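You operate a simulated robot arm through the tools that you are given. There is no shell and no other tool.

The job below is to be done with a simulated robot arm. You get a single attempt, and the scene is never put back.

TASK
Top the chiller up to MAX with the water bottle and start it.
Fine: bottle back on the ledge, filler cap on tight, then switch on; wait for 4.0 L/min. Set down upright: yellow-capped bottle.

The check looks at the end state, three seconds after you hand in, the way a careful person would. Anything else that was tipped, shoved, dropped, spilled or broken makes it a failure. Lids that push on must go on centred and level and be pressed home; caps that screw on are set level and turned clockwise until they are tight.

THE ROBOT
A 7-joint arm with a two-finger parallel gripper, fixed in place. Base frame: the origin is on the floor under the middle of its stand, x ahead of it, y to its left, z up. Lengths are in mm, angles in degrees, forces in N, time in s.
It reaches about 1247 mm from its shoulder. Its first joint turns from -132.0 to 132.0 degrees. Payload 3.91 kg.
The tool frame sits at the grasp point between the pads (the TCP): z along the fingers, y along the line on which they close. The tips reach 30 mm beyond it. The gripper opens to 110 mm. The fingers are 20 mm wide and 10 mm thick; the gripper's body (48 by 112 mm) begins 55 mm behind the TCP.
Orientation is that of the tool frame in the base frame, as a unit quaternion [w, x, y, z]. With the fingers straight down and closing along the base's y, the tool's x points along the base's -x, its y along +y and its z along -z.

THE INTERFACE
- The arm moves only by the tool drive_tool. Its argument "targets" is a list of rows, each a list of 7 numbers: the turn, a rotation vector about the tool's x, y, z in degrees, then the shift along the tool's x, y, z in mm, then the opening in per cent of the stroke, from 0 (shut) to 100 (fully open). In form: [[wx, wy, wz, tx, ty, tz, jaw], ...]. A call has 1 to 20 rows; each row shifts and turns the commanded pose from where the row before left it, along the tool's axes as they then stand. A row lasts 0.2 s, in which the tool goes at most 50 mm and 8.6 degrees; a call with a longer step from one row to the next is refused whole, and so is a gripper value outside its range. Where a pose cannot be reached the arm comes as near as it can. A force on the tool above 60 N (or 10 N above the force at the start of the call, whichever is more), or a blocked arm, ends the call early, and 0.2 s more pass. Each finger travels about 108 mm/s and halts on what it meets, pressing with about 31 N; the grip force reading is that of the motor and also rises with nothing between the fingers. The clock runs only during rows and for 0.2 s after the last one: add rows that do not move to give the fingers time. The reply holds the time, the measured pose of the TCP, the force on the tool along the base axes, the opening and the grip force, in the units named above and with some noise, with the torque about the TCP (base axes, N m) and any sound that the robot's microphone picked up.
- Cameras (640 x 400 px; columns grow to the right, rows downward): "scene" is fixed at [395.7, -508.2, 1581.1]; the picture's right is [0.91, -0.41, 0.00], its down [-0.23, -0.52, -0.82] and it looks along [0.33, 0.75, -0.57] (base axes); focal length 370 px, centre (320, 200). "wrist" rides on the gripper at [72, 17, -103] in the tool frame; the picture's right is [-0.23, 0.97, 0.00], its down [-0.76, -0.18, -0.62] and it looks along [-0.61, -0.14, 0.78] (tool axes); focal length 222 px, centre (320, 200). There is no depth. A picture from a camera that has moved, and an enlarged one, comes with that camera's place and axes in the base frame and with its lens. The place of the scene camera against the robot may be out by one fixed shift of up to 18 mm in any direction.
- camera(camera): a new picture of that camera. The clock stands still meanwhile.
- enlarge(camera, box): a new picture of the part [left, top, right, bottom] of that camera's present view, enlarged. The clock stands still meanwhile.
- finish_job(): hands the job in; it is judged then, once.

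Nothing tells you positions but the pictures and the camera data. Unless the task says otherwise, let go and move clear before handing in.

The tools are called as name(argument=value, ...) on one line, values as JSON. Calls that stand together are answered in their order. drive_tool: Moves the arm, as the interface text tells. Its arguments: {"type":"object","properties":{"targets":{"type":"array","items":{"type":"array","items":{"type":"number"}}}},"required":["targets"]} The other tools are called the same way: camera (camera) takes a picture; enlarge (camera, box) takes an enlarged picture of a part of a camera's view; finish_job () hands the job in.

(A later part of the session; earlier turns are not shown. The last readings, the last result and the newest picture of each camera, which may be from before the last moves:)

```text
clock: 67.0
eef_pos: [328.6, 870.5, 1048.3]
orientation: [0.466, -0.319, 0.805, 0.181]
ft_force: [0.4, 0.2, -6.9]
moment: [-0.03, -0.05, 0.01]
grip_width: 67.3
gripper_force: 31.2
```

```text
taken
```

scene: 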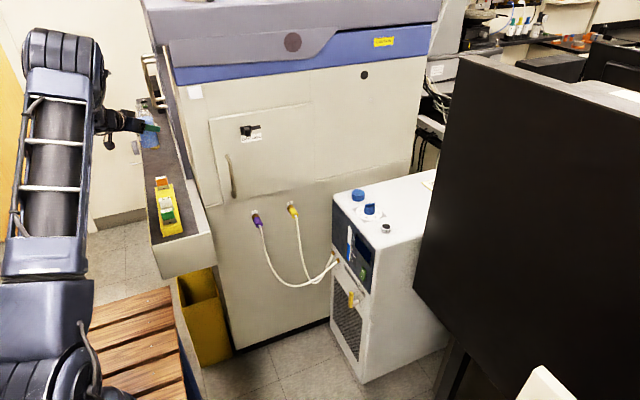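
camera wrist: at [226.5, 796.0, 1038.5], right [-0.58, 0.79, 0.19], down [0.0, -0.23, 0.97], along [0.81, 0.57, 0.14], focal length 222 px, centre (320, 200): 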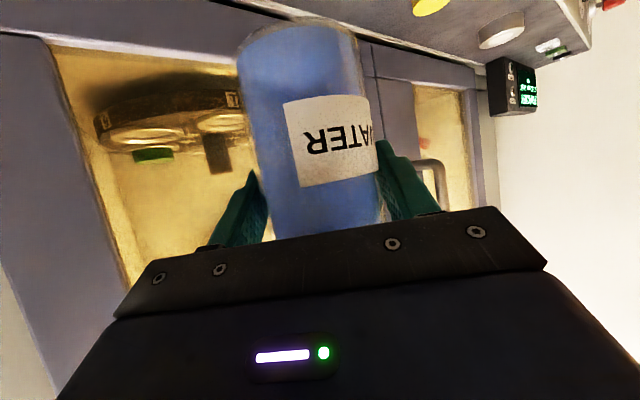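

The bottle is securely held, load about 6.9 N, and its attitude is unchanged. I'll retrace the proven path back out, keeping the bottle upright.

drive_tool(targets=[[0, 0, 0, 2.5, -6, -20, 45], [0, 0, 0, 4.2, -13.4, -32.8, 45], [0, 0, 0, 4.2, -13.4, -32.8, 45], [0, 0, 0, 4.2, -13.4, -32.8, 45], [0, 0, 0, 4.2, -13.4, -32.8, 45], [0, 0, 0, 4.2, -13.4, -32.8, 45], [0, 0, 0, 4.2, -13.4, -32.8, 45], [0, 0, 0, 0, 0, 0, 45]])

camera(camera="scene")

```text
clock: 68.8
eef_pos: [238.7, 668.5, 1130.8]
orientation: [0.466, -0.318, 0.805, 0.18]
ft_force: [-0.5, 0.5, -5.6]
moment: [0.0, -0.01, -0.01]
grip_width: 67.3
gripper_force: 31.3
```

```text
taken
```

scene: 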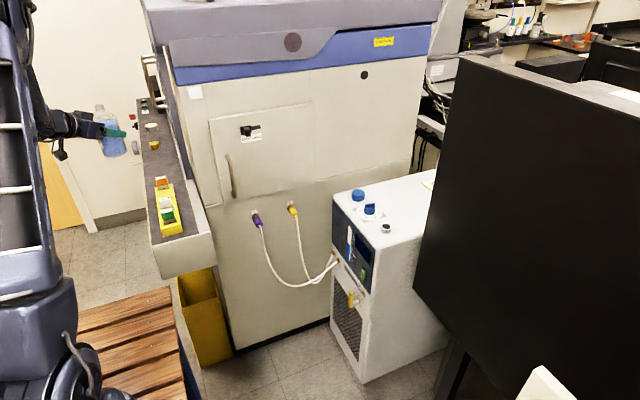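

drive_tool(targets=[[0, 0, 0, -2.3, -34.8, -15.2, 45], [0, 0, 0, -2.3, -34.8, -15.2, 45], [0, 0, 0, -2.3, -34.8, -15.2, 45], [0, 0, 0, -2.3, -34.8, -15.2, 45], [0, 0, 0, 0, 0, 0, 45]])

camera(camera="scene")

```text
clock: 70.0
eef_pos: [298.4, 536.4, 1168.1]
orientation: [0.465, -0.319, 0.806, 0.181]
ft_force: [-0.2, -0.3, -5.6]
moment: [-0.03, 0.04, -0.03]
grip_width: 67.5
gripper_force: 31.2
```

```text
taken
```

scene: 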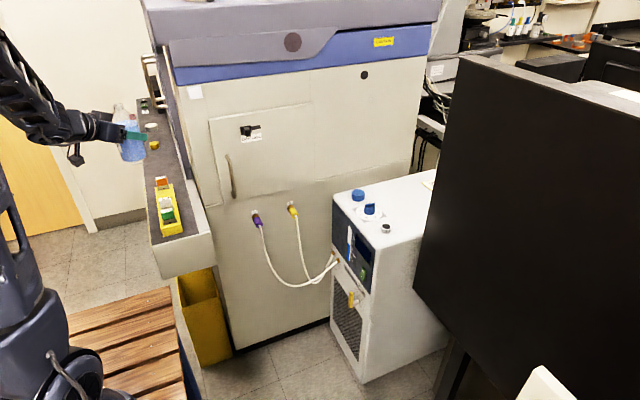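

drive_tool(targets=[[4.33, 0, 2.5, 0, 0, 0, 45], [4.33, 0, 2.5, 0, 0, 0, 45], [4.33, 0, 2.5, 0, 0, 0, 45], [4.33, 0, 2.5, 0, 0, 0, 45], [0, 0, 0, 0, 0, 0, 45]])

camera(camera="scene")

```text
clock: 71.2
eef_pos: [299.5, 533.4, 1170.8]
orientation: [0.491, -0.174, 0.848, 0.098]
ft_force: [0.0, 0.5, -5.5]
moment: [-0.01, -0.01, 0.02]
grip_width: 67.1
gripper_force: 31.1
```

```text
taken
```

scene: 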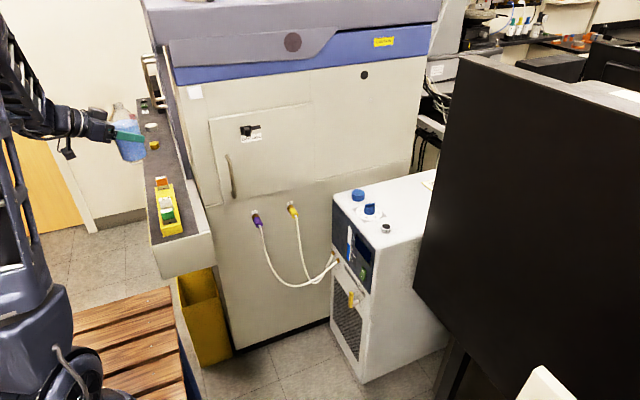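

drive_tool(targets=[[0, 0, 0, -8.3, -34.6, 10.8, 45], [0, 0, 0, -8.3, -34.6, 10.8, 45], [0, 0, 0, -8.3, -34.6, 10.8, 45], [0, 0, 0, -8.3, -34.6, 10.8, 45], [0, 0, 0, -8.3, -34.6, 10.8, 45], [0, 0, 0, 0, 0, 0, 45]])

camera(camera="scene")

```text
clock: 72.6
eef_pos: [430.6, 402.9, 1182.6]
orientation: [0.493, -0.173, 0.847, 0.097]
ft_force: [0.2, 0.7, -6.2]
moment: [-0.01, 0.03, 0.0]
grip_width: 67.1
gripper_force: 31.3
```

```text
taken
```

scene: 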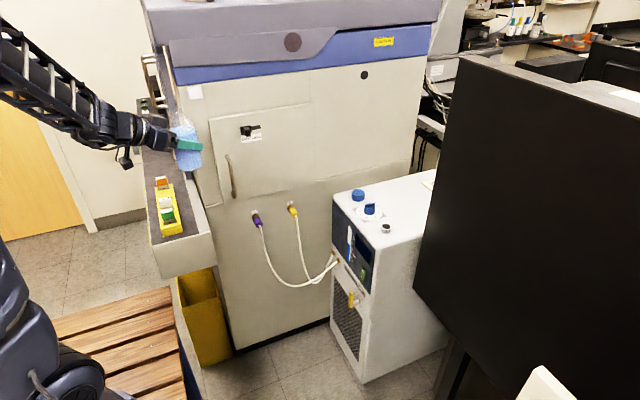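

drive_tool(targets=[[0, 0, 0, -6, -29.7, 21.7, 45], [0, 0, 0, -6, -29.7, 21.7, 45], [0, 0, 0, -6, -29.7, 21.7, 45], [0, 0, 0, -6, -29.7, 21.7, 45], [0, 0, 0, -6, -29.7, 21.7, 45], [0, 0, 0, -6, -29.7, 21.7, 45], [0, 0, 0, 0, 0, 0, 45]])

camera(camera="scene")

```text
clock: 74.2
eef_pos: [617.0, 291.3, 1149.5]
orientation: [0.491, -0.174, 0.848, 0.098]
ft_force: [-0.5, 0.5, -6.1]
moment: [0.0, 0.02, -0.03]
grip_width: 67.1
gripper_force: 30.9
```

```text
taken
```

scene: 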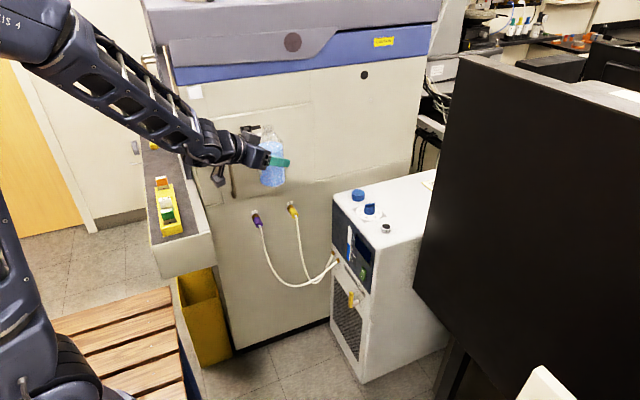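

Tracking is good and the bottle is steady. Yawing the hand to face straight along +x, then I'll check how the bottle sits in the grip.

drive_tool(targets=[[4.96, 0, 2.86, 0, 0, 0, 45], [4.96, 0, 2.86, 0, 0, 0, 45], [4.96, 0, 2.86, 0, 0, 0, 45], [4.96, 0, 2.86, 0, 0, 0, 45], [0, 0, 0, 0, 0, 0, 45]])

enlarge(camera="wrist", box=[200, 0, 420, 260])

enlarge(camera="scene", box=[200, 100, 330, 220])

```text
clock: 75.4
eef_pos: [617.4, 289.6, 1148.6]
orientation: [0.502, -0.002, 0.865, -0.001]
ft_force: [0.1, -0.1, -6.3]
moment: [-0.03, 0.07, -0.01]
grip_width: 67.2
gripper_force: 30.9
```

```text
1.54 times, centred on (310, 130) of wrist
camera zoom: at [492.1, 306.5, 1137.9], right [0.11, 0.97, 0.19], down [-0.16, -0.17, 0.97], along [0.98, -0.14, 0.14], focal length 342 px, centre (335, 308)
```

zoom: 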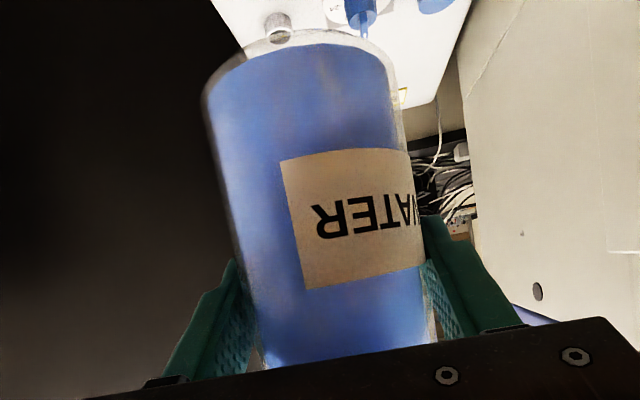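

```text
3.33 times, centred on (265, 160) of scene
camera zoom: at [395.7, -508.2, 1581.1], right [0.91, -0.41, 0.0], down [-0.23, -0.52, -0.82], along [0.33, 0.75, -0.57], focal length 1233 px, centre (503, 333)
```

zoom: 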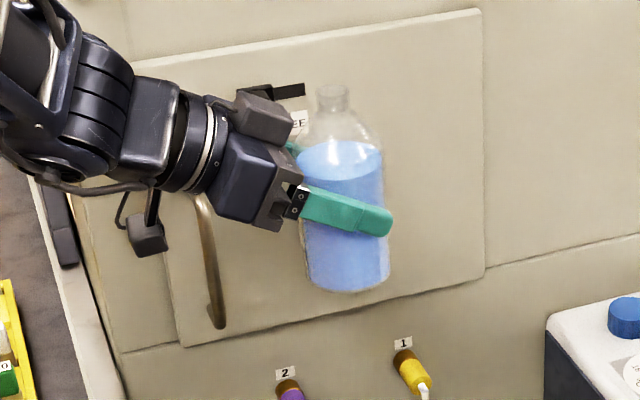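

The bottle axis sits ~7 mm ahead of the TCP, mouth 75 mm above and base 71 mm below it. Neck is at ≈[956, 238, 853]. I'll bring the bottle upright to in front of and above the neck, then tip it forward.

drive_tool(targets=[[0, 0, 0, 4.1, -7.4, 32.6, 45], [0, 0, 0, 4.1, -7.4, 32.6, 45], [0, 0, 0, 4.1, -7.4, 32.6, 45], [0, 0, 0, 4.1, -7.4, 32.6, 45], [0, 0, 0, 4.1, -7.4, 32.6, 45], [0, 0, 0, 4.1, -7.4, 32.6, 45], [0, 0, 0, 4.1, -7.4, 32.6, 45], [0, 0, 0, 0, 0, 0, 45]])

camera(camera="scene")

camera(camera="wrist")

```text
clock: 77.2
eef_pos: [803.5, 236.4, 1011.3]
orientation: [0.502, -0.002, 0.865, 0.0]
ft_force: [0.3, -0.5, -6.0]
moment: [-0.04, 0.02, 0.01]
grip_width: 67.2
gripper_force: 31.3
```

```text
taken
```

scene: 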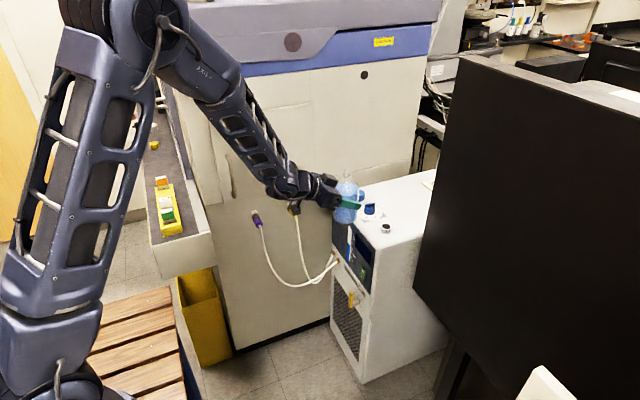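

```text
taken
camera wrist: at [678.7, 253.0, 1000.2], right [0.11, 0.97, 0.19], down [-0.16, -0.17, 0.97], along [0.98, -0.14, 0.14], focal length 222 px, centre (320, 200)
```

wrist: 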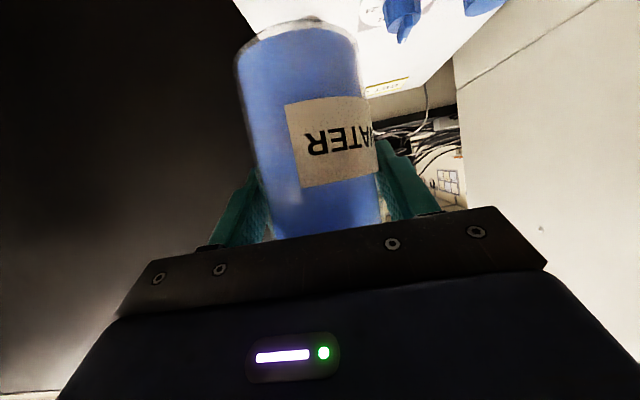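

Gauge stays visible in the scene view. Tilting the bottle to 50° (still below spilling) and moving it to just short of the neck.

drive_tool(targets=[[0, 6, 0, 0, 0, 0, 45], [0, 8, 0, 0, 0, 0, 45], [0, 8, 0, 0, 0, 0, 45], [0, 8, 0, 0, 0, 0, 45], [0, 8, 0, 0, 0, 0, 45], [0, 7, 0, 0, 0, 0, 45], [0, 5, 0, 0, 0, 0, 45], [0, 0, 0, 0, 0, 0, 45]])

enlarge(camera="scene", box=[300, 140, 430, 240])

```text
clock: 79.0
eef_pos: [800.9, 237.8, 1009.4]
orientation: [0.089, -0.001, 0.996, -0.002]
ft_force: [-0.4, 0.2, -6.5]
moment: [0.0, -0.03, 0.04]
grip_width: 66.8
gripper_force: 31.5
```

```text
4.00 times, centred on (365, 190) of scene
camera zoom: at [395.7, -508.2, 1581.1], right [0.91, -0.41, 0.0], down [-0.23, -0.52, -0.82], along [0.33, 0.75, -0.57], focal length 1480 px, centre (140, 240)
```

zoom: 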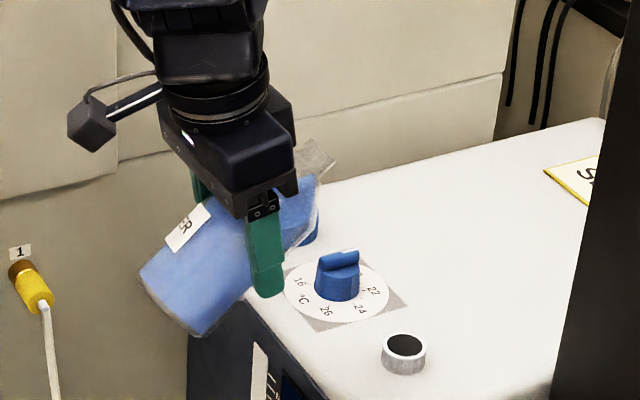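

Mouth and neck line up with predictions relative to each other. Moving in so that the lip is just short of and ~75 mm above the neck.

drive_tool(targets=[[0, 0, 0, -11.9, 0, 31.2, 45], [0, 0, 0, -11.9, 0, 31.2, 45], [0, 0, 0, -11.9, 0, 31.2, 45], [0, 0, 0, -11.9, 0, 31.2, 45], [0, 0, 0, 0, 0, 0, 45]])

enlarge(camera="scene", box=[320, 160, 420, 260])

camera(camera="wrist")

```text
clock: 80.2
eef_pos: [873.4, 237.2, 892.4]
orientation: [0.09, -0.001, 0.996, -0.001]
ft_force: [0.7, -0.2, -6.7]
moment: [0.0, -0.01, -0.02]
grip_width: 67.1
gripper_force: 30.5
```

```text
4.00 times, centred on (370, 210) of scene
camera zoom: at [395.7, -508.2, 1581.1], right [0.91, -0.41, 0.0], down [-0.23, -0.52, -0.82], along [0.33, 0.75, -0.57], focal length 1480 px, centre (120, 160)
```

zoom: 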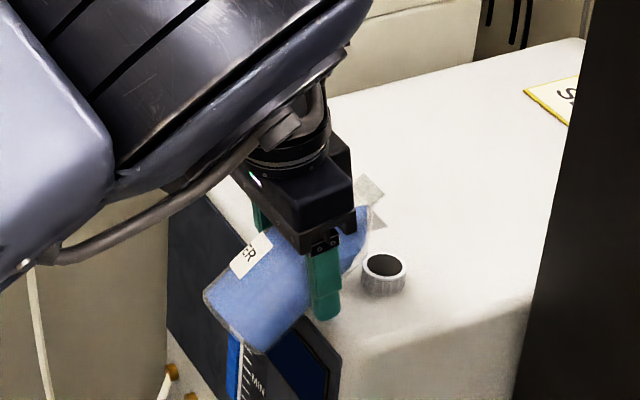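

```text
taken
camera wrist: at [784.2, 254.3, 982.7], right [0.22, 0.97, 0.04], down [0.64, -0.17, 0.75], along [0.74, -0.14, -0.66], focal length 222 px, centre (320, 200)
```

wrist: 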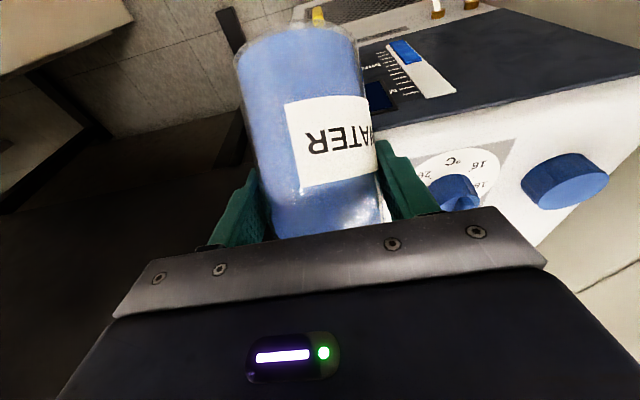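

The wrist camera has a clear view of the level gauge. I'll zoom on the mouth/neck and the gauge before tilting further.

enlarge(camera="scene", box=[390, 190, 430, 240])

enlarge(camera="wrist", box=[350, 20, 470, 120])

enlarge(camera="scene", box=[365, 185, 405, 235])

```text
8.00 times, centred on (410, 215) of scene
camera zoom: at [395.7, -508.2, 1581.1], right [0.91, -0.41, 0.0], down [-0.23, -0.52, -0.82], along [0.33, 0.75, -0.57], focal length 2960 px, centre (-400, 80)
```

zoom: 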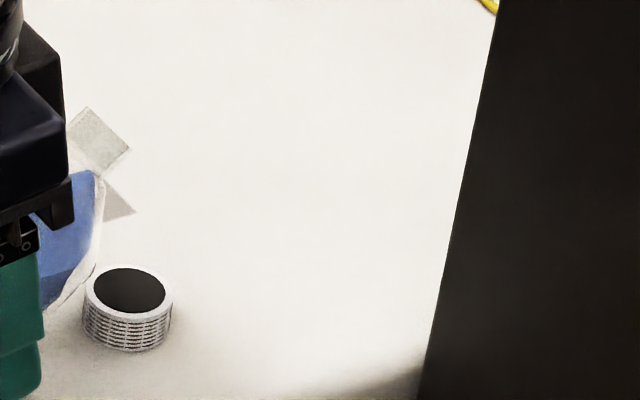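

```text
4.00 times, centred on (410, 70) of wrist
camera zoom: at [784.2, 254.3, 982.7], right [0.22, 0.97, 0.04], down [0.64, -0.17, 0.75], along [0.74, -0.14, -0.66], focal length 888 px, centre (-40, 720)
```

zoom: 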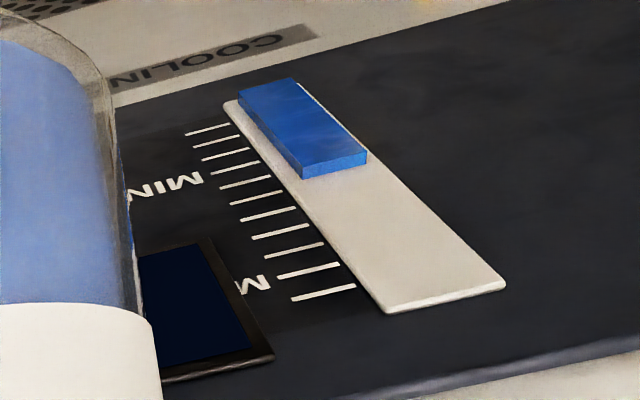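

```text
8.00 times, centred on (385, 210) of scene
camera zoom: at [395.7, -508.2, 1581.1], right [0.91, -0.41, 0.0], down [-0.23, -0.52, -0.82], along [0.33, 0.75, -0.57], focal length 2960 px, centre (-200, 120)
```

zoom: 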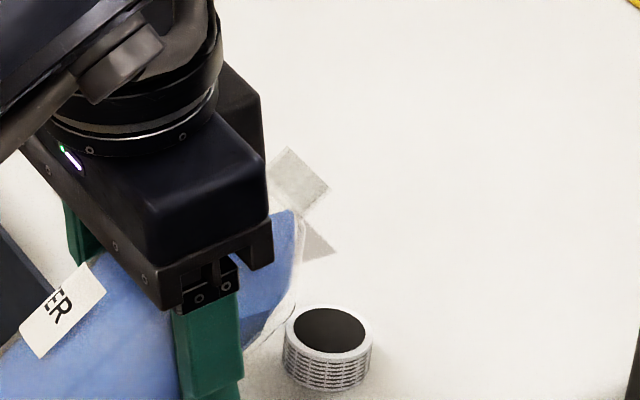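

Gauge: level is about one tick above MIN, MAX is five ticks higher. The lip aligns over the neck in y and will be ~6 mm short of centre in x, as intended. Lowering slightly, then tilting to 60°.

drive_tool(targets=[[0, 0, 0, 1.8, 0, 5.8, 45], [0, 0, 0, 1.8, 0.4, 5.8, 45], [0, 5, 0, 0, 0, 0, 45], [0, 5, 0, 0, 0, 0, 45], [0, 0, 0, 0, 0, 0, 45]])

enlarge(camera="scene", box=[365, 185, 405, 235])

enlarge(camera="wrist", box=[330, 0, 490, 130])

```text
clock: 81.4
eef_pos: [869.9, 237.2, 883.5]
orientation: [0.002, -0.001, 1.0, -0.002]
ft_force: [0.7, 0.4, -6.0]
moment: [0.0, -0.04, 0.01]
grip_width: 67.0
gripper_force: 31.2
```

```text
8.00 times, centred on (385, 210) of scene
camera zoom: at [395.7, -508.2, 1581.1], right [0.91, -0.41, 0.0], down [-0.23, -0.52, -0.82], along [0.33, 0.75, -0.57], focal length 2960 px, centre (-200, 120)
```

zoom: 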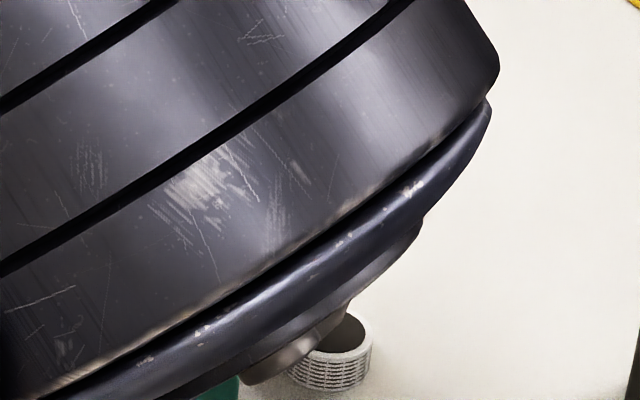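

```text
3.08 times, centred on (410, 65) of wrist
camera zoom: at [798.2, 253.5, 987.5], right [0.23, 0.97, 0.0], down [0.76, -0.17, 0.63], along [0.61, -0.14, -0.78], focal length 684 px, centre (43, 615)
```

zoom: 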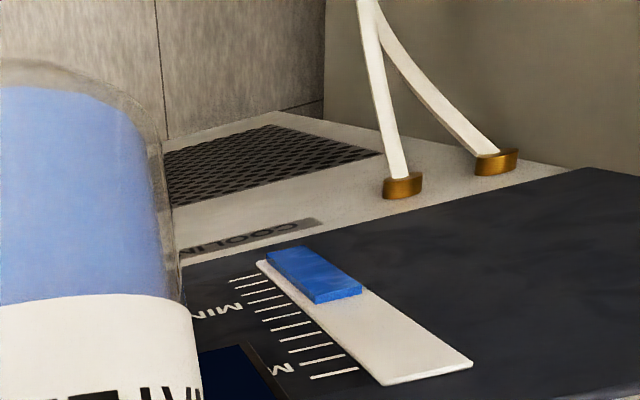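

At 60° tilt; wrist view still shows the gauge. Now small tilt increments, watching gauge and weight.

drive_tool(targets=[[0, 2, 0, 0, 0, 0, 45], [0, 2, 0, 0, 0, 0, 45], [0, 0, 0, 0, 0, 0, 45], [0, 0, 0, 0, 0, 0, 45], [0, 0, 0, 0, 0, 0, 45]])

camera(camera="wrist")

camera(camera="scene")

```text
clock: 82.6
eef_pos: [870.6, 237.7, 884.0]
orientation: [-0.032, -0.001, 0.999, -0.002]
ft_force: [0.6, -0.2, -6.3]
moment: [-0.03, -0.06, 0.01]
grip_width: 67.2
gripper_force: 31.1
```

```text
taken
camera wrist: at [805.2, 253.3, 992.5], right [0.23, 0.97, -0.02], down [0.8, -0.17, 0.57], along [0.55, -0.14, -0.82], focal length 222 px, centre (320, 200)
```

wrist: 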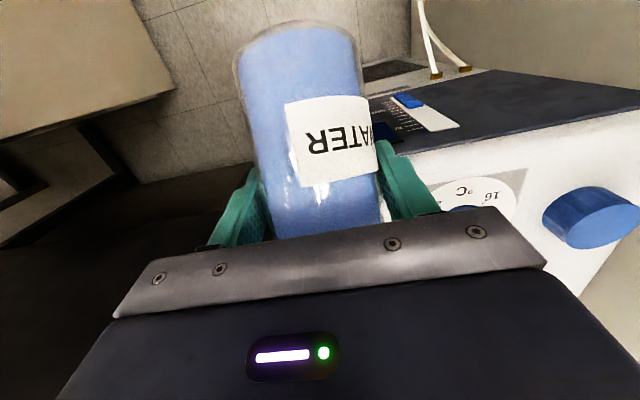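

```text
taken
```

scene: 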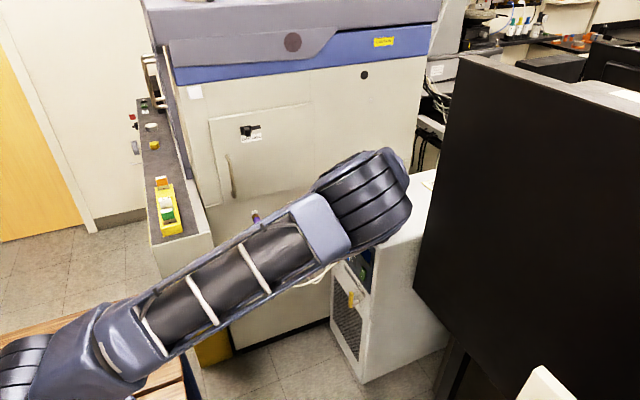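

drive_tool(targets=[[0, 1.5, 0, 0, 0, 0, 45], [0, 1.5, 0, 0, 0, 0, 45], [0, 0, 0, 0, 0, 0, 45], [0, 0, 0, 0, 0, 0, 45], [0, 0, 0, 0, 0, 0, 45]])

enlarge(camera="wrist", box=[220, 0, 500, 180])

camera(camera="scene")

```text
clock: 83.8
eef_pos: [871.0, 237.1, 883.5]
orientation: [-0.058, -0.001, 0.998, -0.002]
ft_force: [-0.3, 0.5, -5.9]
moment: [-0.02, -0.06, -0.01]
grip_width: 67.1
gripper_force: 31.0
```

```text
2.22 times, centred on (360, 90) of wrist
camera zoom: at [811.5, 253.8, 995.9], right [0.22, 0.97, -0.03], down [0.83, -0.17, 0.53], along [0.51, -0.14, -0.85], focal length 494 px, centre (231, 444)
```

zoom: 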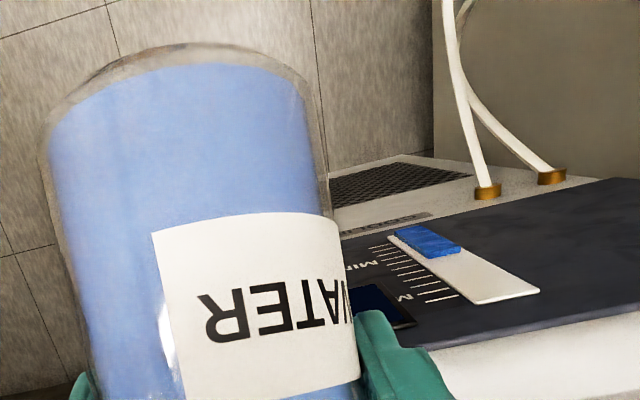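

```text
taken
```

scene: 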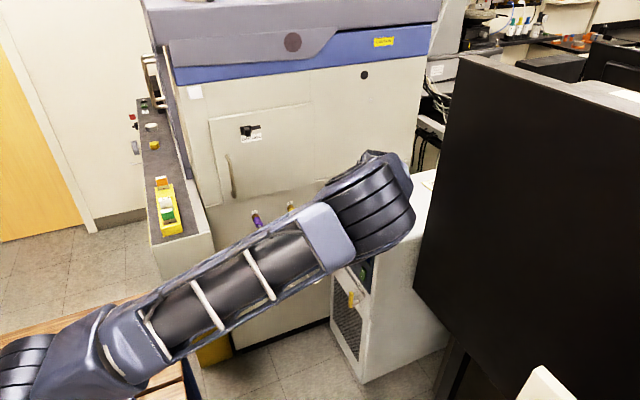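

drive_tool(targets=[[0, 1.5, 0, 0, 0, 0, 45], [0, 1.5, 0, 0, 0, 0, 45], [0, 0, 0, 0, 0, 0, 45], [0, 0, 0, 0, 0, 0, 45], [0, 0, 0, 0, 0, 0, 45]])

enlarge(camera="wrist", box=[220, 0, 500, 180])

```text
clock: 85.0
eef_pos: [870.5, 237.9, 884.3]
orientation: [-0.084, -0.001, 0.996, -0.002]
ft_force: [-0.3, -0.4, -6.3]
moment: [-0.01, -0.02, 0.0]
grip_width: 67.0
gripper_force: 31.6
```

```text
2.22 times, centred on (360, 90) of wrist
camera zoom: at [817.0, 253.6, 999.7], right [0.22, 0.97, -0.04], down [0.86, -0.17, 0.49], along [0.47, -0.14, -0.87], focal length 494 px, centre (231, 444)
```

zoom: 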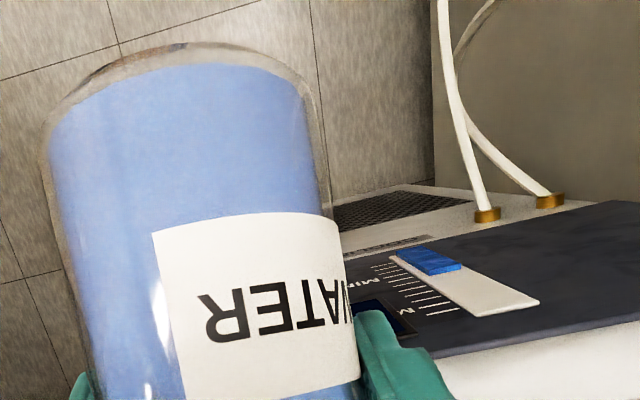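

drive_tool(targets=[[0, 1.5, 0, -0.5, 0, 2.9, 45], [0, 1.5, 0, 0, 0, 0, 45], [0, 0, 0, 0, 0, 0, 45], [0, 0, 0, 0, 0, 0, 45], [0, 0, 0, 0, 0, 0, 45]])

enlarge(camera="wrist", box=[220, 0, 500, 180])

camera(camera="scene")

```text
clock: 86.2
eef_pos: [871.4, 235.7, 881.6]
orientation: [-0.11, 0.0, 0.994, -0.001]
ft_force: [-0.4, -0.3, -5.3]
moment: [0.02, -0.09, -0.01]
grip_width: 67.1
gripper_force: 30.5
```

```text
2.22 times, centred on (360, 90) of wrist
camera zoom: at [823.1, 253.2, 999.2], right [0.22, 0.97, -0.05], down [0.88, -0.17, 0.44], along [0.42, -0.14, -0.9], focal length 494 px, centre (231, 444)
```

zoom: 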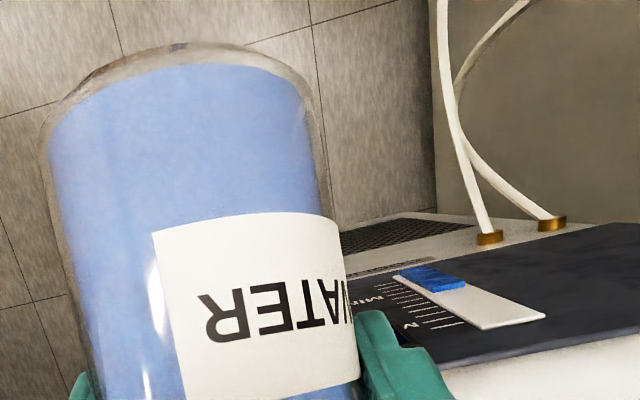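

```text
taken
```

scene: 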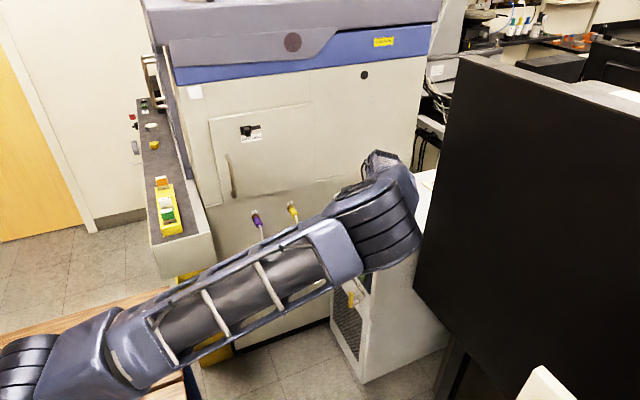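

drive_tool(targets=[[0, 1.5, 0, 0, 0.5, 0, 45], [0, 1.5, 0, 0, 0.5, 0, 45], [0, 1, 0, 0, 0, 0, 45], [0, 0, 0, 0, 0, 0, 45], [0, 0, 0, 0, 0, 0, 45]])

enlarge(camera="wrist", box=[220, 0, 500, 180])

camera(camera="scene")

```text
clock: 87.4
eef_pos: [869.9, 239.3, 879.4]
orientation: [-0.145, 0.0, 0.989, -0.002]
ft_force: [1.3, 1.2, -4.7]
moment: [0.03, -0.04, 0.0]
grip_width: 67.1
gripper_force: 31.3
```

```text
2.22 times, centred on (360, 90) of wrist
camera zoom: at [831.2, 254.9, 1001.7], right [0.22, 0.97, -0.07], down [0.91, -0.17, 0.38], along [0.36, -0.14, -0.92], focal length 494 px, centre (231, 444)
```

zoom: 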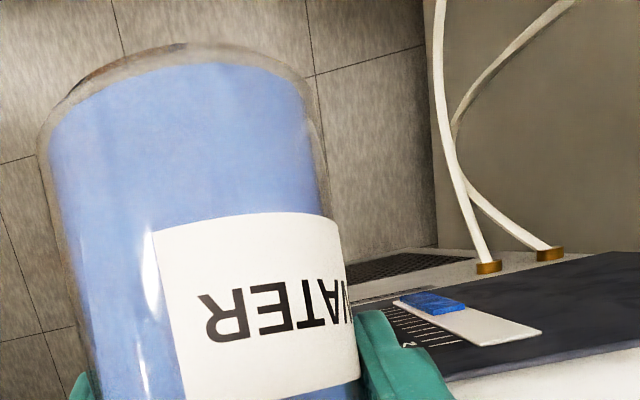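

```text
taken
```

scene: 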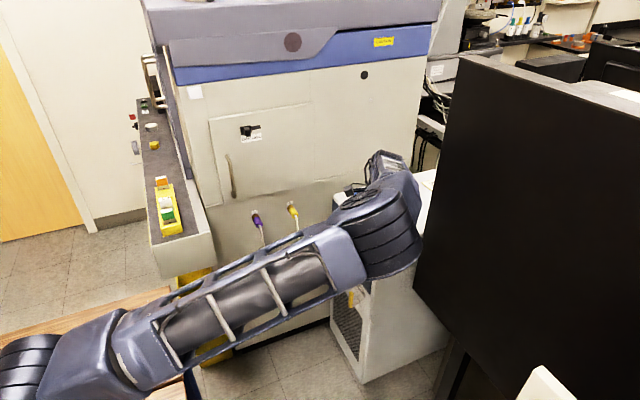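

drive_tool(targets=[[0, 0, 0, 0, 0, 0, 45], [0, 0, 0, 0, 0, 0, 45], [0, 0, 0, 0, 0, 0, 45]])

enlarge(camera="wrist", box=[380, 100, 480, 180])

```text
clock: 88.2
eef_pos: [870.7, 238.3, 880.0]
orientation: [-0.145, -0.001, 0.989, -0.002]
ft_force: [0.6, 0.1, -4.9]
moment: [0.01, -0.07, 0.01]
grip_width: 67.0
gripper_force: 31.2
```

```text
5.00 times, centred on (430, 140) of wrist
camera zoom: at [831.2, 255.0, 1001.8], right [0.22, 0.97, -0.07], down [0.91, -0.17, 0.38], along [0.36, -0.14, -0.92], focal length 1111 px, centre (-230, 500)
```

zoom: 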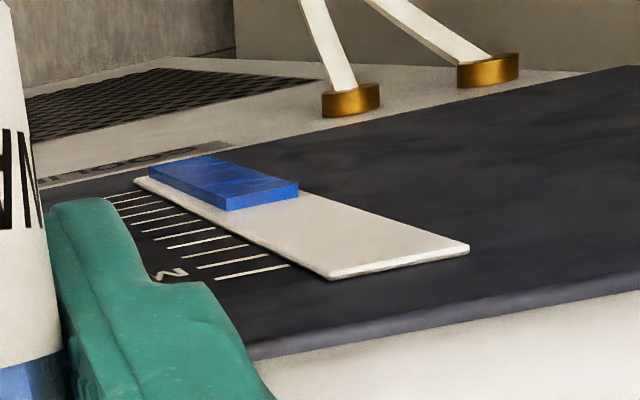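

The load has dropped by roughly 1.2 N, so some water has left the bottle. I need to confirm it went into the neck, so I'll look at the gauge closely before pouring more.

enlarge(camera="wrist", box=[395, 125, 475, 165])

camera(camera="wrist")

```text
8.00 times, centred on (435, 145) of wrist
camera zoom: at [831.2, 255.0, 1001.8], right [0.22, 0.97, -0.07], down [0.91, -0.17, 0.38], along [0.36, -0.14, -0.92], focal length 1777 px, centre (-600, 640)
```

zoom: 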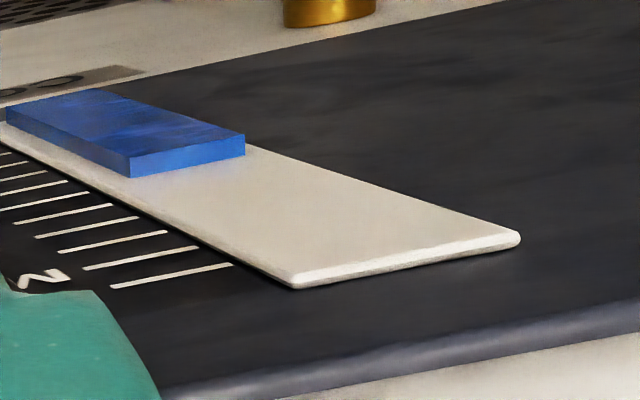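

```text
taken
camera wrist: at [831.2, 255.0, 1001.8], right [0.22, 0.97, -0.07], down [0.91, -0.17, 0.38], along [0.36, -0.14, -0.92], focal length 222 px, centre (320, 200)
```

wrist: 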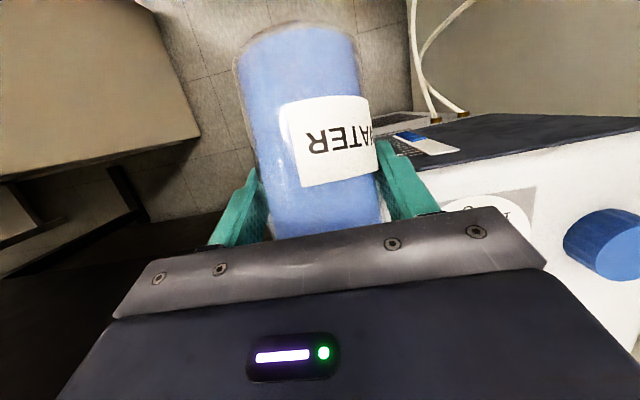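

The level still reads about 5.5 ticks, unchanged. I'll tilt back to 60° and re-weigh to see whether water really left the bottle.

drive_tool(targets=[[0, -5, 0, 0, 0, 0, 45], [0, -6, 0, 0, 0, 0, 45], [0, -6, 0, 0, 0, 0, 45], [0, 0, 0, 0, 0, 0, 45], [0, 0, 0, 0, 0, 0, 45]])

drive_tool(targets=[[0, 0, 0, 0, 0, 0, 45], [0, 0, 0, 0, 0, 0, 45]])

drive_tool(targets=[[0, 0, 0, 0, 0, 0, 45]])

camera(camera="wrist")

camera(camera="scene")

```text
clock: 89.4
eef_pos: [869.9, 237.0, 881.4]
orientation: [0.003, -0.001, 1.0, -0.002]
ft_force: [0.6, 0.1, -6.5]
moment: [0.0, -0.01, 0.01]
grip_width: 67.2
gripper_force: 30.9
```

```text
clock: 90.0
eef_pos: [870.1, 236.8, 881.2]
orientation: [0.003, -0.001, 1.0, -0.002]
ft_force: [0.3, 0.6, -5.7]
moment: [-0.02, -0.03, -0.02]
grip_width: 67.2
gripper_force: 30.9
```

```text
clock: 90.4
eef_pos: [870.5, 237.6, 881.2]
orientation: [0.003, -0.001, 1.0, -0.001]
ft_force: [0.5, -0.7, -5.7]
moment: [-0.01, -0.06, 0.01]
grip_width: 67.1
gripper_force: 31.4
```

```text
taken
camera wrist: at [798.0, 253.9, 984.6], right [0.23, 0.97, 0.0], down [0.76, -0.17, 0.63], along [0.61, -0.14, -0.78], focal length 222 px, centre (320, 200)
```

wrist: 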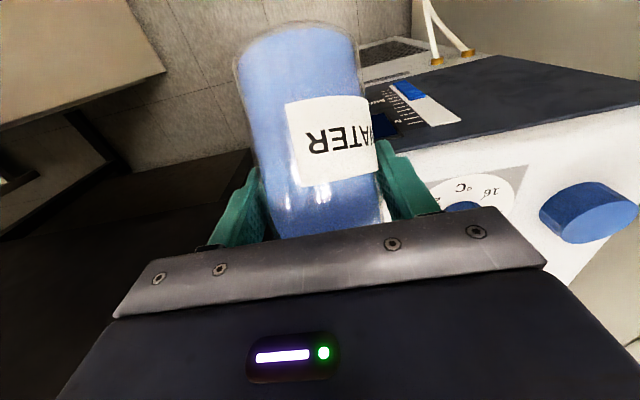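

```text
taken
```

scene: 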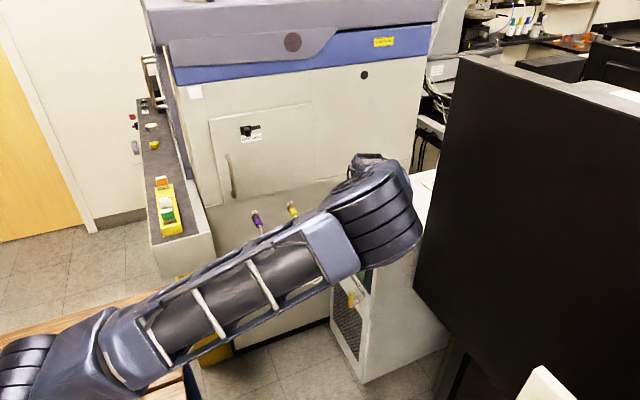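

Weight at 60° is back to ~6.0 N, so nothing was poured; the lower reading at 77° was probably the bottle just brushing the chiller edge. I'll raise 9 mm for clearance and tilt on.

drive_tool(targets=[[0, 0, 0, -1, 0, -9, 45], [0, 5, 0, 0, 0, 0, 45], [0, 6, 0, 0, 0, 0, 45], [0, 6, 0, 0, 0, 0, 45], [0, 0, 0, 0, 0, 0, 45], [0, 0, 0, 0, 0, 0, 45]])

drive_tool(targets=[[0, 0, 0, 0, 0, 0, 45]])

enlarge(camera="wrist", box=[220, 0, 500, 180])

```text
clock: 91.8
eef_pos: [871.1, 238.7, 889.4]
orientation: [-0.146, 0.0, 0.989, -0.002]
ft_force: [0.6, 0.2, -6.6]
moment: [-0.02, -0.05, 0.01]
grip_width: 67.1
gripper_force: 30.9
```

```text
clock: 92.2
eef_pos: [871.9, 237.8, 890.3]
orientation: [-0.145, -0.001, 0.989, -0.002]
ft_force: [0.5, 0.4, -5.4]
moment: [0.02, -0.05, 0.0]
grip_width: 67.1
gripper_force: 30.6
```

```text
2.22 times, centred on (360, 90) of wrist
camera zoom: at [832.3, 254.7, 1010.7], right [0.22, 0.97, -0.07], down [0.91, -0.17, 0.38], along [0.36, -0.14, -0.92], focal length 494 px, centre (231, 444)
```

zoom: 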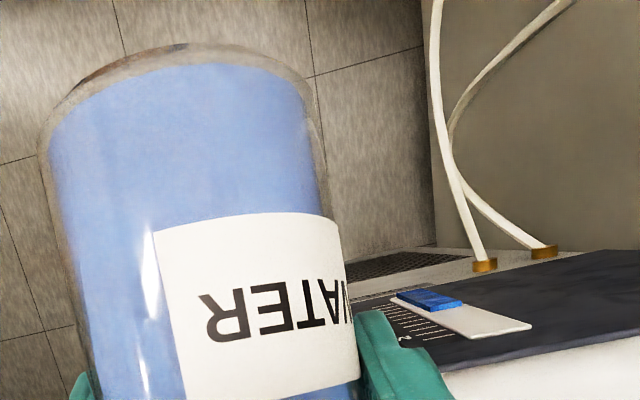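

drive_tool(targets=[[0, 2, 0, 0, 0, 0, 45], [0, 2, 0, 0, 0, 0, 45], [0, 0, 0, 0, 0, 0, 45], [0, 0, 0, 0, 0, 0, 45]])

enlarge(camera="wrist", box=[380, 100, 480, 180])

drive_tool(targets=[[0, 0, 0, 0, 0, 0, 45]])

```text
clock: 93.2
eef_pos: [871.6, 237.6, 891.1]
orientation: [-0.18, 0.0, 0.984, -0.003]
ft_force: [0.1, -0.2, -5.8]
moment: [0.04, -0.06, 0.01]
grip_width: 67.2
gripper_force: 30.9
```

```text
5.00 times, centred on (430, 140) of wrist
camera zoom: at [840.6, 254.6, 1013.3], right [0.21, 0.97, -0.08], down [0.93, -0.17, 0.31], along [0.29, -0.14, -0.95], focal length 1111 px, centre (-230, 500)
```

zoom: 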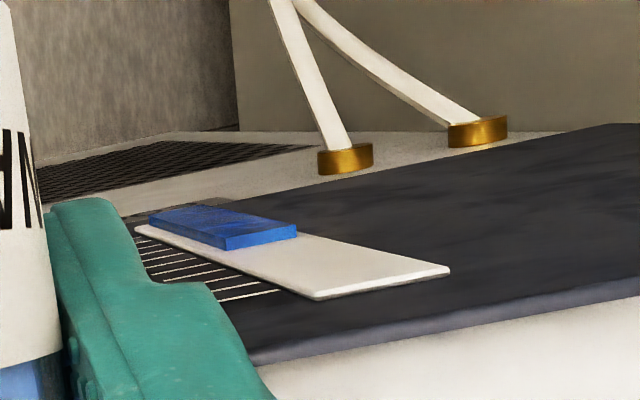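

```text
clock: 93.6
eef_pos: [871.4, 237.6, 890.2]
orientation: [-0.179, -0.001, 0.984, -0.001]
ft_force: [-0.3, 0.1, -5.3]
moment: [0.02, -0.04, -0.02]
grip_width: 67.0
gripper_force: 31.5
```

enlarge(camera="wrist", box=[395, 132, 475, 172])

drive_tool(targets=[[0, 0, 0, 0, 0, 0, 45], [0, 0, 0, 0, 0, 0, 45]])

enlarge(camera="wrist", box=[395, 132, 475, 172])

```text
8.00 times, centred on (435, 152) of wrist
camera zoom: at [840.6, 254.6, 1013.3], right [0.21, 0.97, -0.08], down [0.93, -0.17, 0.31], along [0.29, -0.14, -0.95], focal length 1777 px, centre (-600, 584)
```

zoom: 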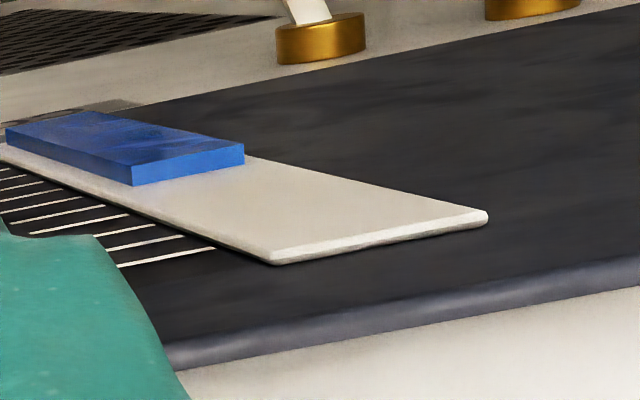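

```text
clock: 94.2
eef_pos: [870.7, 236.5, 890.6]
orientation: [-0.18, 0.0, 0.984, -0.003]
ft_force: [0.4, 0.1, -6.8]
moment: [-0.02, -0.03, -0.01]
grip_width: 67.1
gripper_force: 31.3
```

```text
8.00 times, centred on (435, 152) of wrist
camera zoom: at [840.6, 254.6, 1013.3], right [0.21, 0.97, -0.08], down [0.93, -0.17, 0.31], along [0.29, -0.14, -0.95], focal length 1777 px, centre (-600, 584)
```

zoom: 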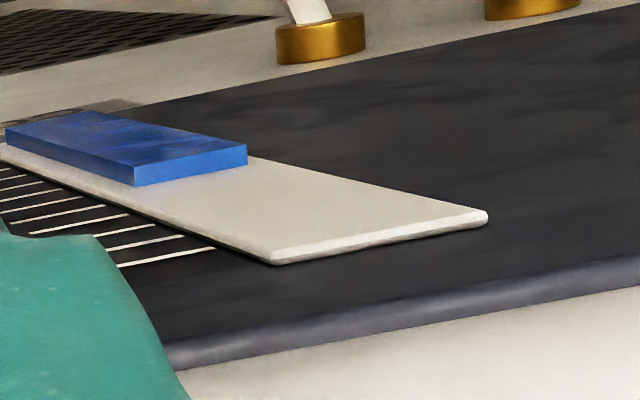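

The blue level has just begun to creep up, so water is going into the tank. I'll hold this tilt for 2 s and compare.

drive_tool(targets=[[0, 0, 0, 0, 0, 0, 45], [0, 0, 0, 0, 0, 0, 45], [0, 0, 0, 0, 0, 0, 45], [0, 0, 0, 0, 0, 0, 45], [0, 0, 0, 0, 0, 0, 45], [0, 0, 0, 0, 0, 0, 45], [0, 0, 0, 0, 0, 0, 45], [0, 0, 0, 0, 0, 0, 45], [0, 0, 0, 0, 0, 0, 45], [0, 0, 0, 0, 0, 0, 45]])

enlarge(camera="wrist", box=[395, 132, 475, 172])

camera(camera="wrist")

camera(camera="scene")

```text
clock: 96.4
eef_pos: [871.2, 238.1, 889.6]
orientation: [-0.179, 0.0, 0.984, -0.002]
ft_force: [0.6, 1.5, -6.5]
moment: [-0.02, -0.11, -0.03]
grip_width: 67.1
gripper_force: 30.9
```

```text
8.00 times, centred on (435, 152) of wrist
camera zoom: at [840.6, 254.6, 1013.3], right [0.21, 0.97, -0.08], down [0.93, -0.17, 0.31], along [0.29, -0.14, -0.95], focal length 1777 px, centre (-600, 584)
```

zoom: 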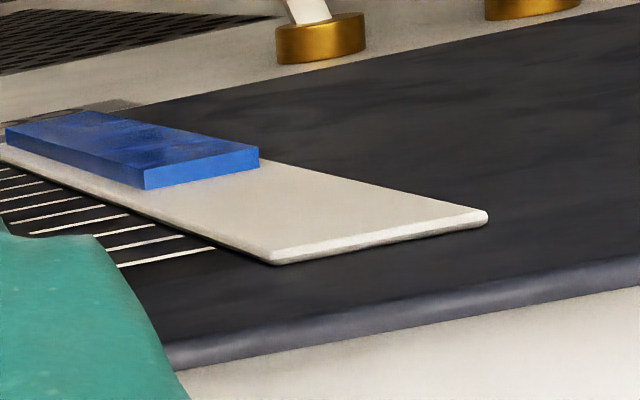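

```text
taken
camera wrist: at [840.6, 254.6, 1013.3], right [0.21, 0.97, -0.08], down [0.93, -0.17, 0.31], along [0.29, -0.14, -0.95], focal length 222 px, centre (320, 200)
```

wrist: 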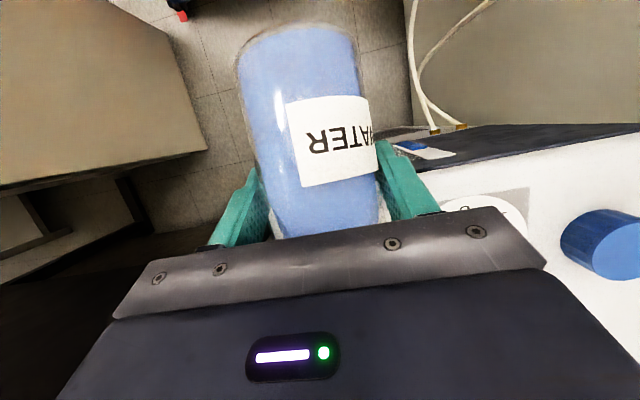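

```text
taken
```

scene: 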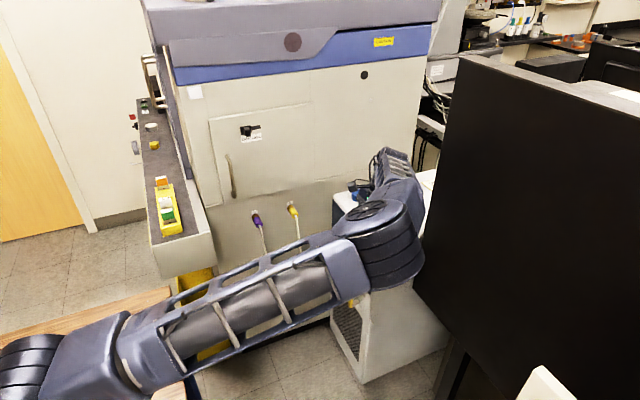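

Level rose about half a tick in 2 s, a nice slow flow. Holding longer.

drive_tool(targets=[[0, 0, 0, 0, 0, 0, 45], [0, 0, 0, 0, 0, 0, 45], [0, 0, 0, 0, 0, 0, 45], [0, 0, 0, 0, 0, 0, 45], [0, 0, 0, 0, 0, 0, 45], [0, 0, 0, 0, 0, 0, 45], [0, 0, 0, 0, 0, 0, 45], [0, 0, 0, 0, 0, 0, 45], [0, 0, 0, 0, 0, 0, 45], [0, 0, 0, 0, 0, 0, 45], [0, 0, 0, 0, 0, 0, 45], [0, 0, 0, 0, 0, 0, 45], [0, 0, 0, 0, 0, 0, 45], [0, 0, 0, 0, 0, 0, 45], [0, 0, 0, 0, 0, 0, 45]])

enlarge(camera="wrist", box=[395, 132, 475, 172])

```text
clock: 99.6
eef_pos: [871.1, 238.1, 890.7]
orientation: [-0.18, 0.0, 0.984, -0.001]
ft_force: [0.1, 0.0, -5.3]
moment: [-0.03, -0.02, 0.03]
grip_width: 66.9
gripper_force: 31.2
```

```text
8.00 times, centred on (435, 152) of wrist
camera zoom: at [840.6, 254.6, 1013.3], right [0.21, 0.97, -0.08], down [0.93, -0.17, 0.31], along [0.29, -0.14, -0.95], focal length 1777 px, centre (-600, 584)
```

zoom: 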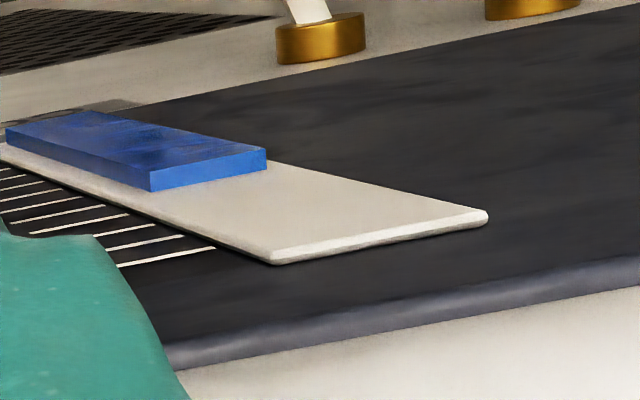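

Flow is tapering off as the bottle level drops. Tilting 2° more and holding.

drive_tool(targets=[[0, 1, 0, 0, 0, 0, 45], [0, 1, 0, 0, 0, 0, 45], [0, 0, 0, 0, 0, 0, 45], [0, 0, 0, 0, 0, 0, 45], [0, 0, 0, 0, 0, 0, 45], [0, 0, 0, 0, 0, 0, 45], [0, 0, 0, 0, 0, 0, 45], [0, 0, 0, 0, 0, 0, 45], [0, 0, 0, 0, 0, 0, 45], [0, 0, 0, 0, 0, 0, 45], [0, 0, 0, 0, 0, 0, 45], [0, 0, 0, 0, 0, 0, 45]])

enlarge(camera="wrist", box=[395, 132, 475, 172])

```text
clock: 102.2
eef_pos: [870.6, 237.1, 890.2]
orientation: [-0.197, -0.001, 0.98, -0.001]
ft_force: [0.2, -0.2, -5.4]
moment: [0.0, -0.04, 0.01]
grip_width: 66.8
gripper_force: 30.9
```

```text
8.00 times, centred on (435, 152) of wrist
camera zoom: at [844.9, 254.7, 1013.4], right [0.21, 0.97, -0.09], down [0.94, -0.17, 0.28], along [0.26, -0.14, -0.96], focal length 1777 px, centre (-600, 584)
```

zoom: 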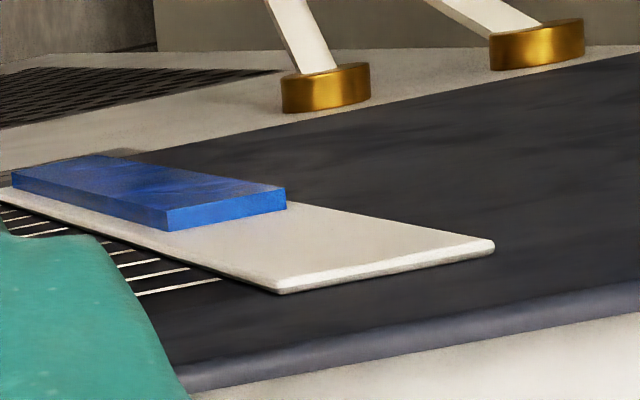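

Level is now around tick 7 (MAX is tick 10). Continuing with small tilt steps.

drive_tool(targets=[[0, 1, 0, 0, 0, 0, 45], [0, 0, 0, 0, 0, 0, 45], [0, 0, 0, 0, 0, 0, 45], [0, 0, 0, 0, 0, 0, 45], [0, 0, 0, 0, 0, 0, 45], [0, 0, 0, 0, 0, 0, 45], [0, 0, 0, 0, 0, 0, 45], [0, 0, 0, 0, 0, 0, 45], [0, 0, 0, 0, 0, 0, 45], [0, 0, 0, 0, 0, 0, 45], [0, 0, 0, 0, 0, 0, 45], [0, 0, 0, 0, 0, 0, 45]])

enlarge(camera="wrist", box=[395, 132, 475, 172])

```text
clock: 104.8
eef_pos: [871.5, 238.0, 889.2]
orientation: [-0.205, 0.0, 0.979, -0.002]
ft_force: [-0.2, -0.9, -4.3]
moment: [-0.01, -0.06, 0.04]
grip_width: 67.3
gripper_force: 30.9
```

```text
8.00 times, centred on (435, 152) of wrist
camera zoom: at [847.2, 254.4, 1014.0], right [0.21, 0.97, -0.1], down [0.95, -0.17, 0.26], along [0.24, -0.14, -0.96], focal length 1777 px, centre (-600, 584)
```

zoom: 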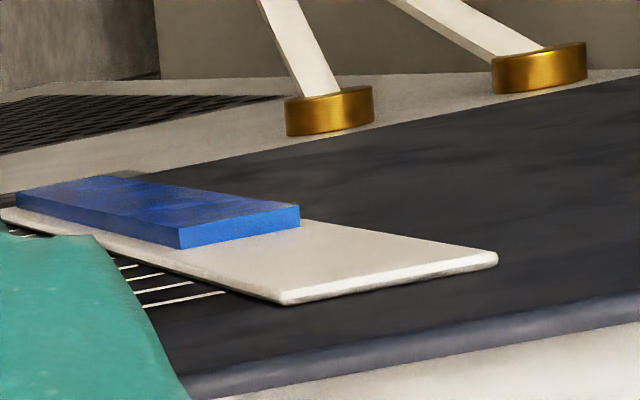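

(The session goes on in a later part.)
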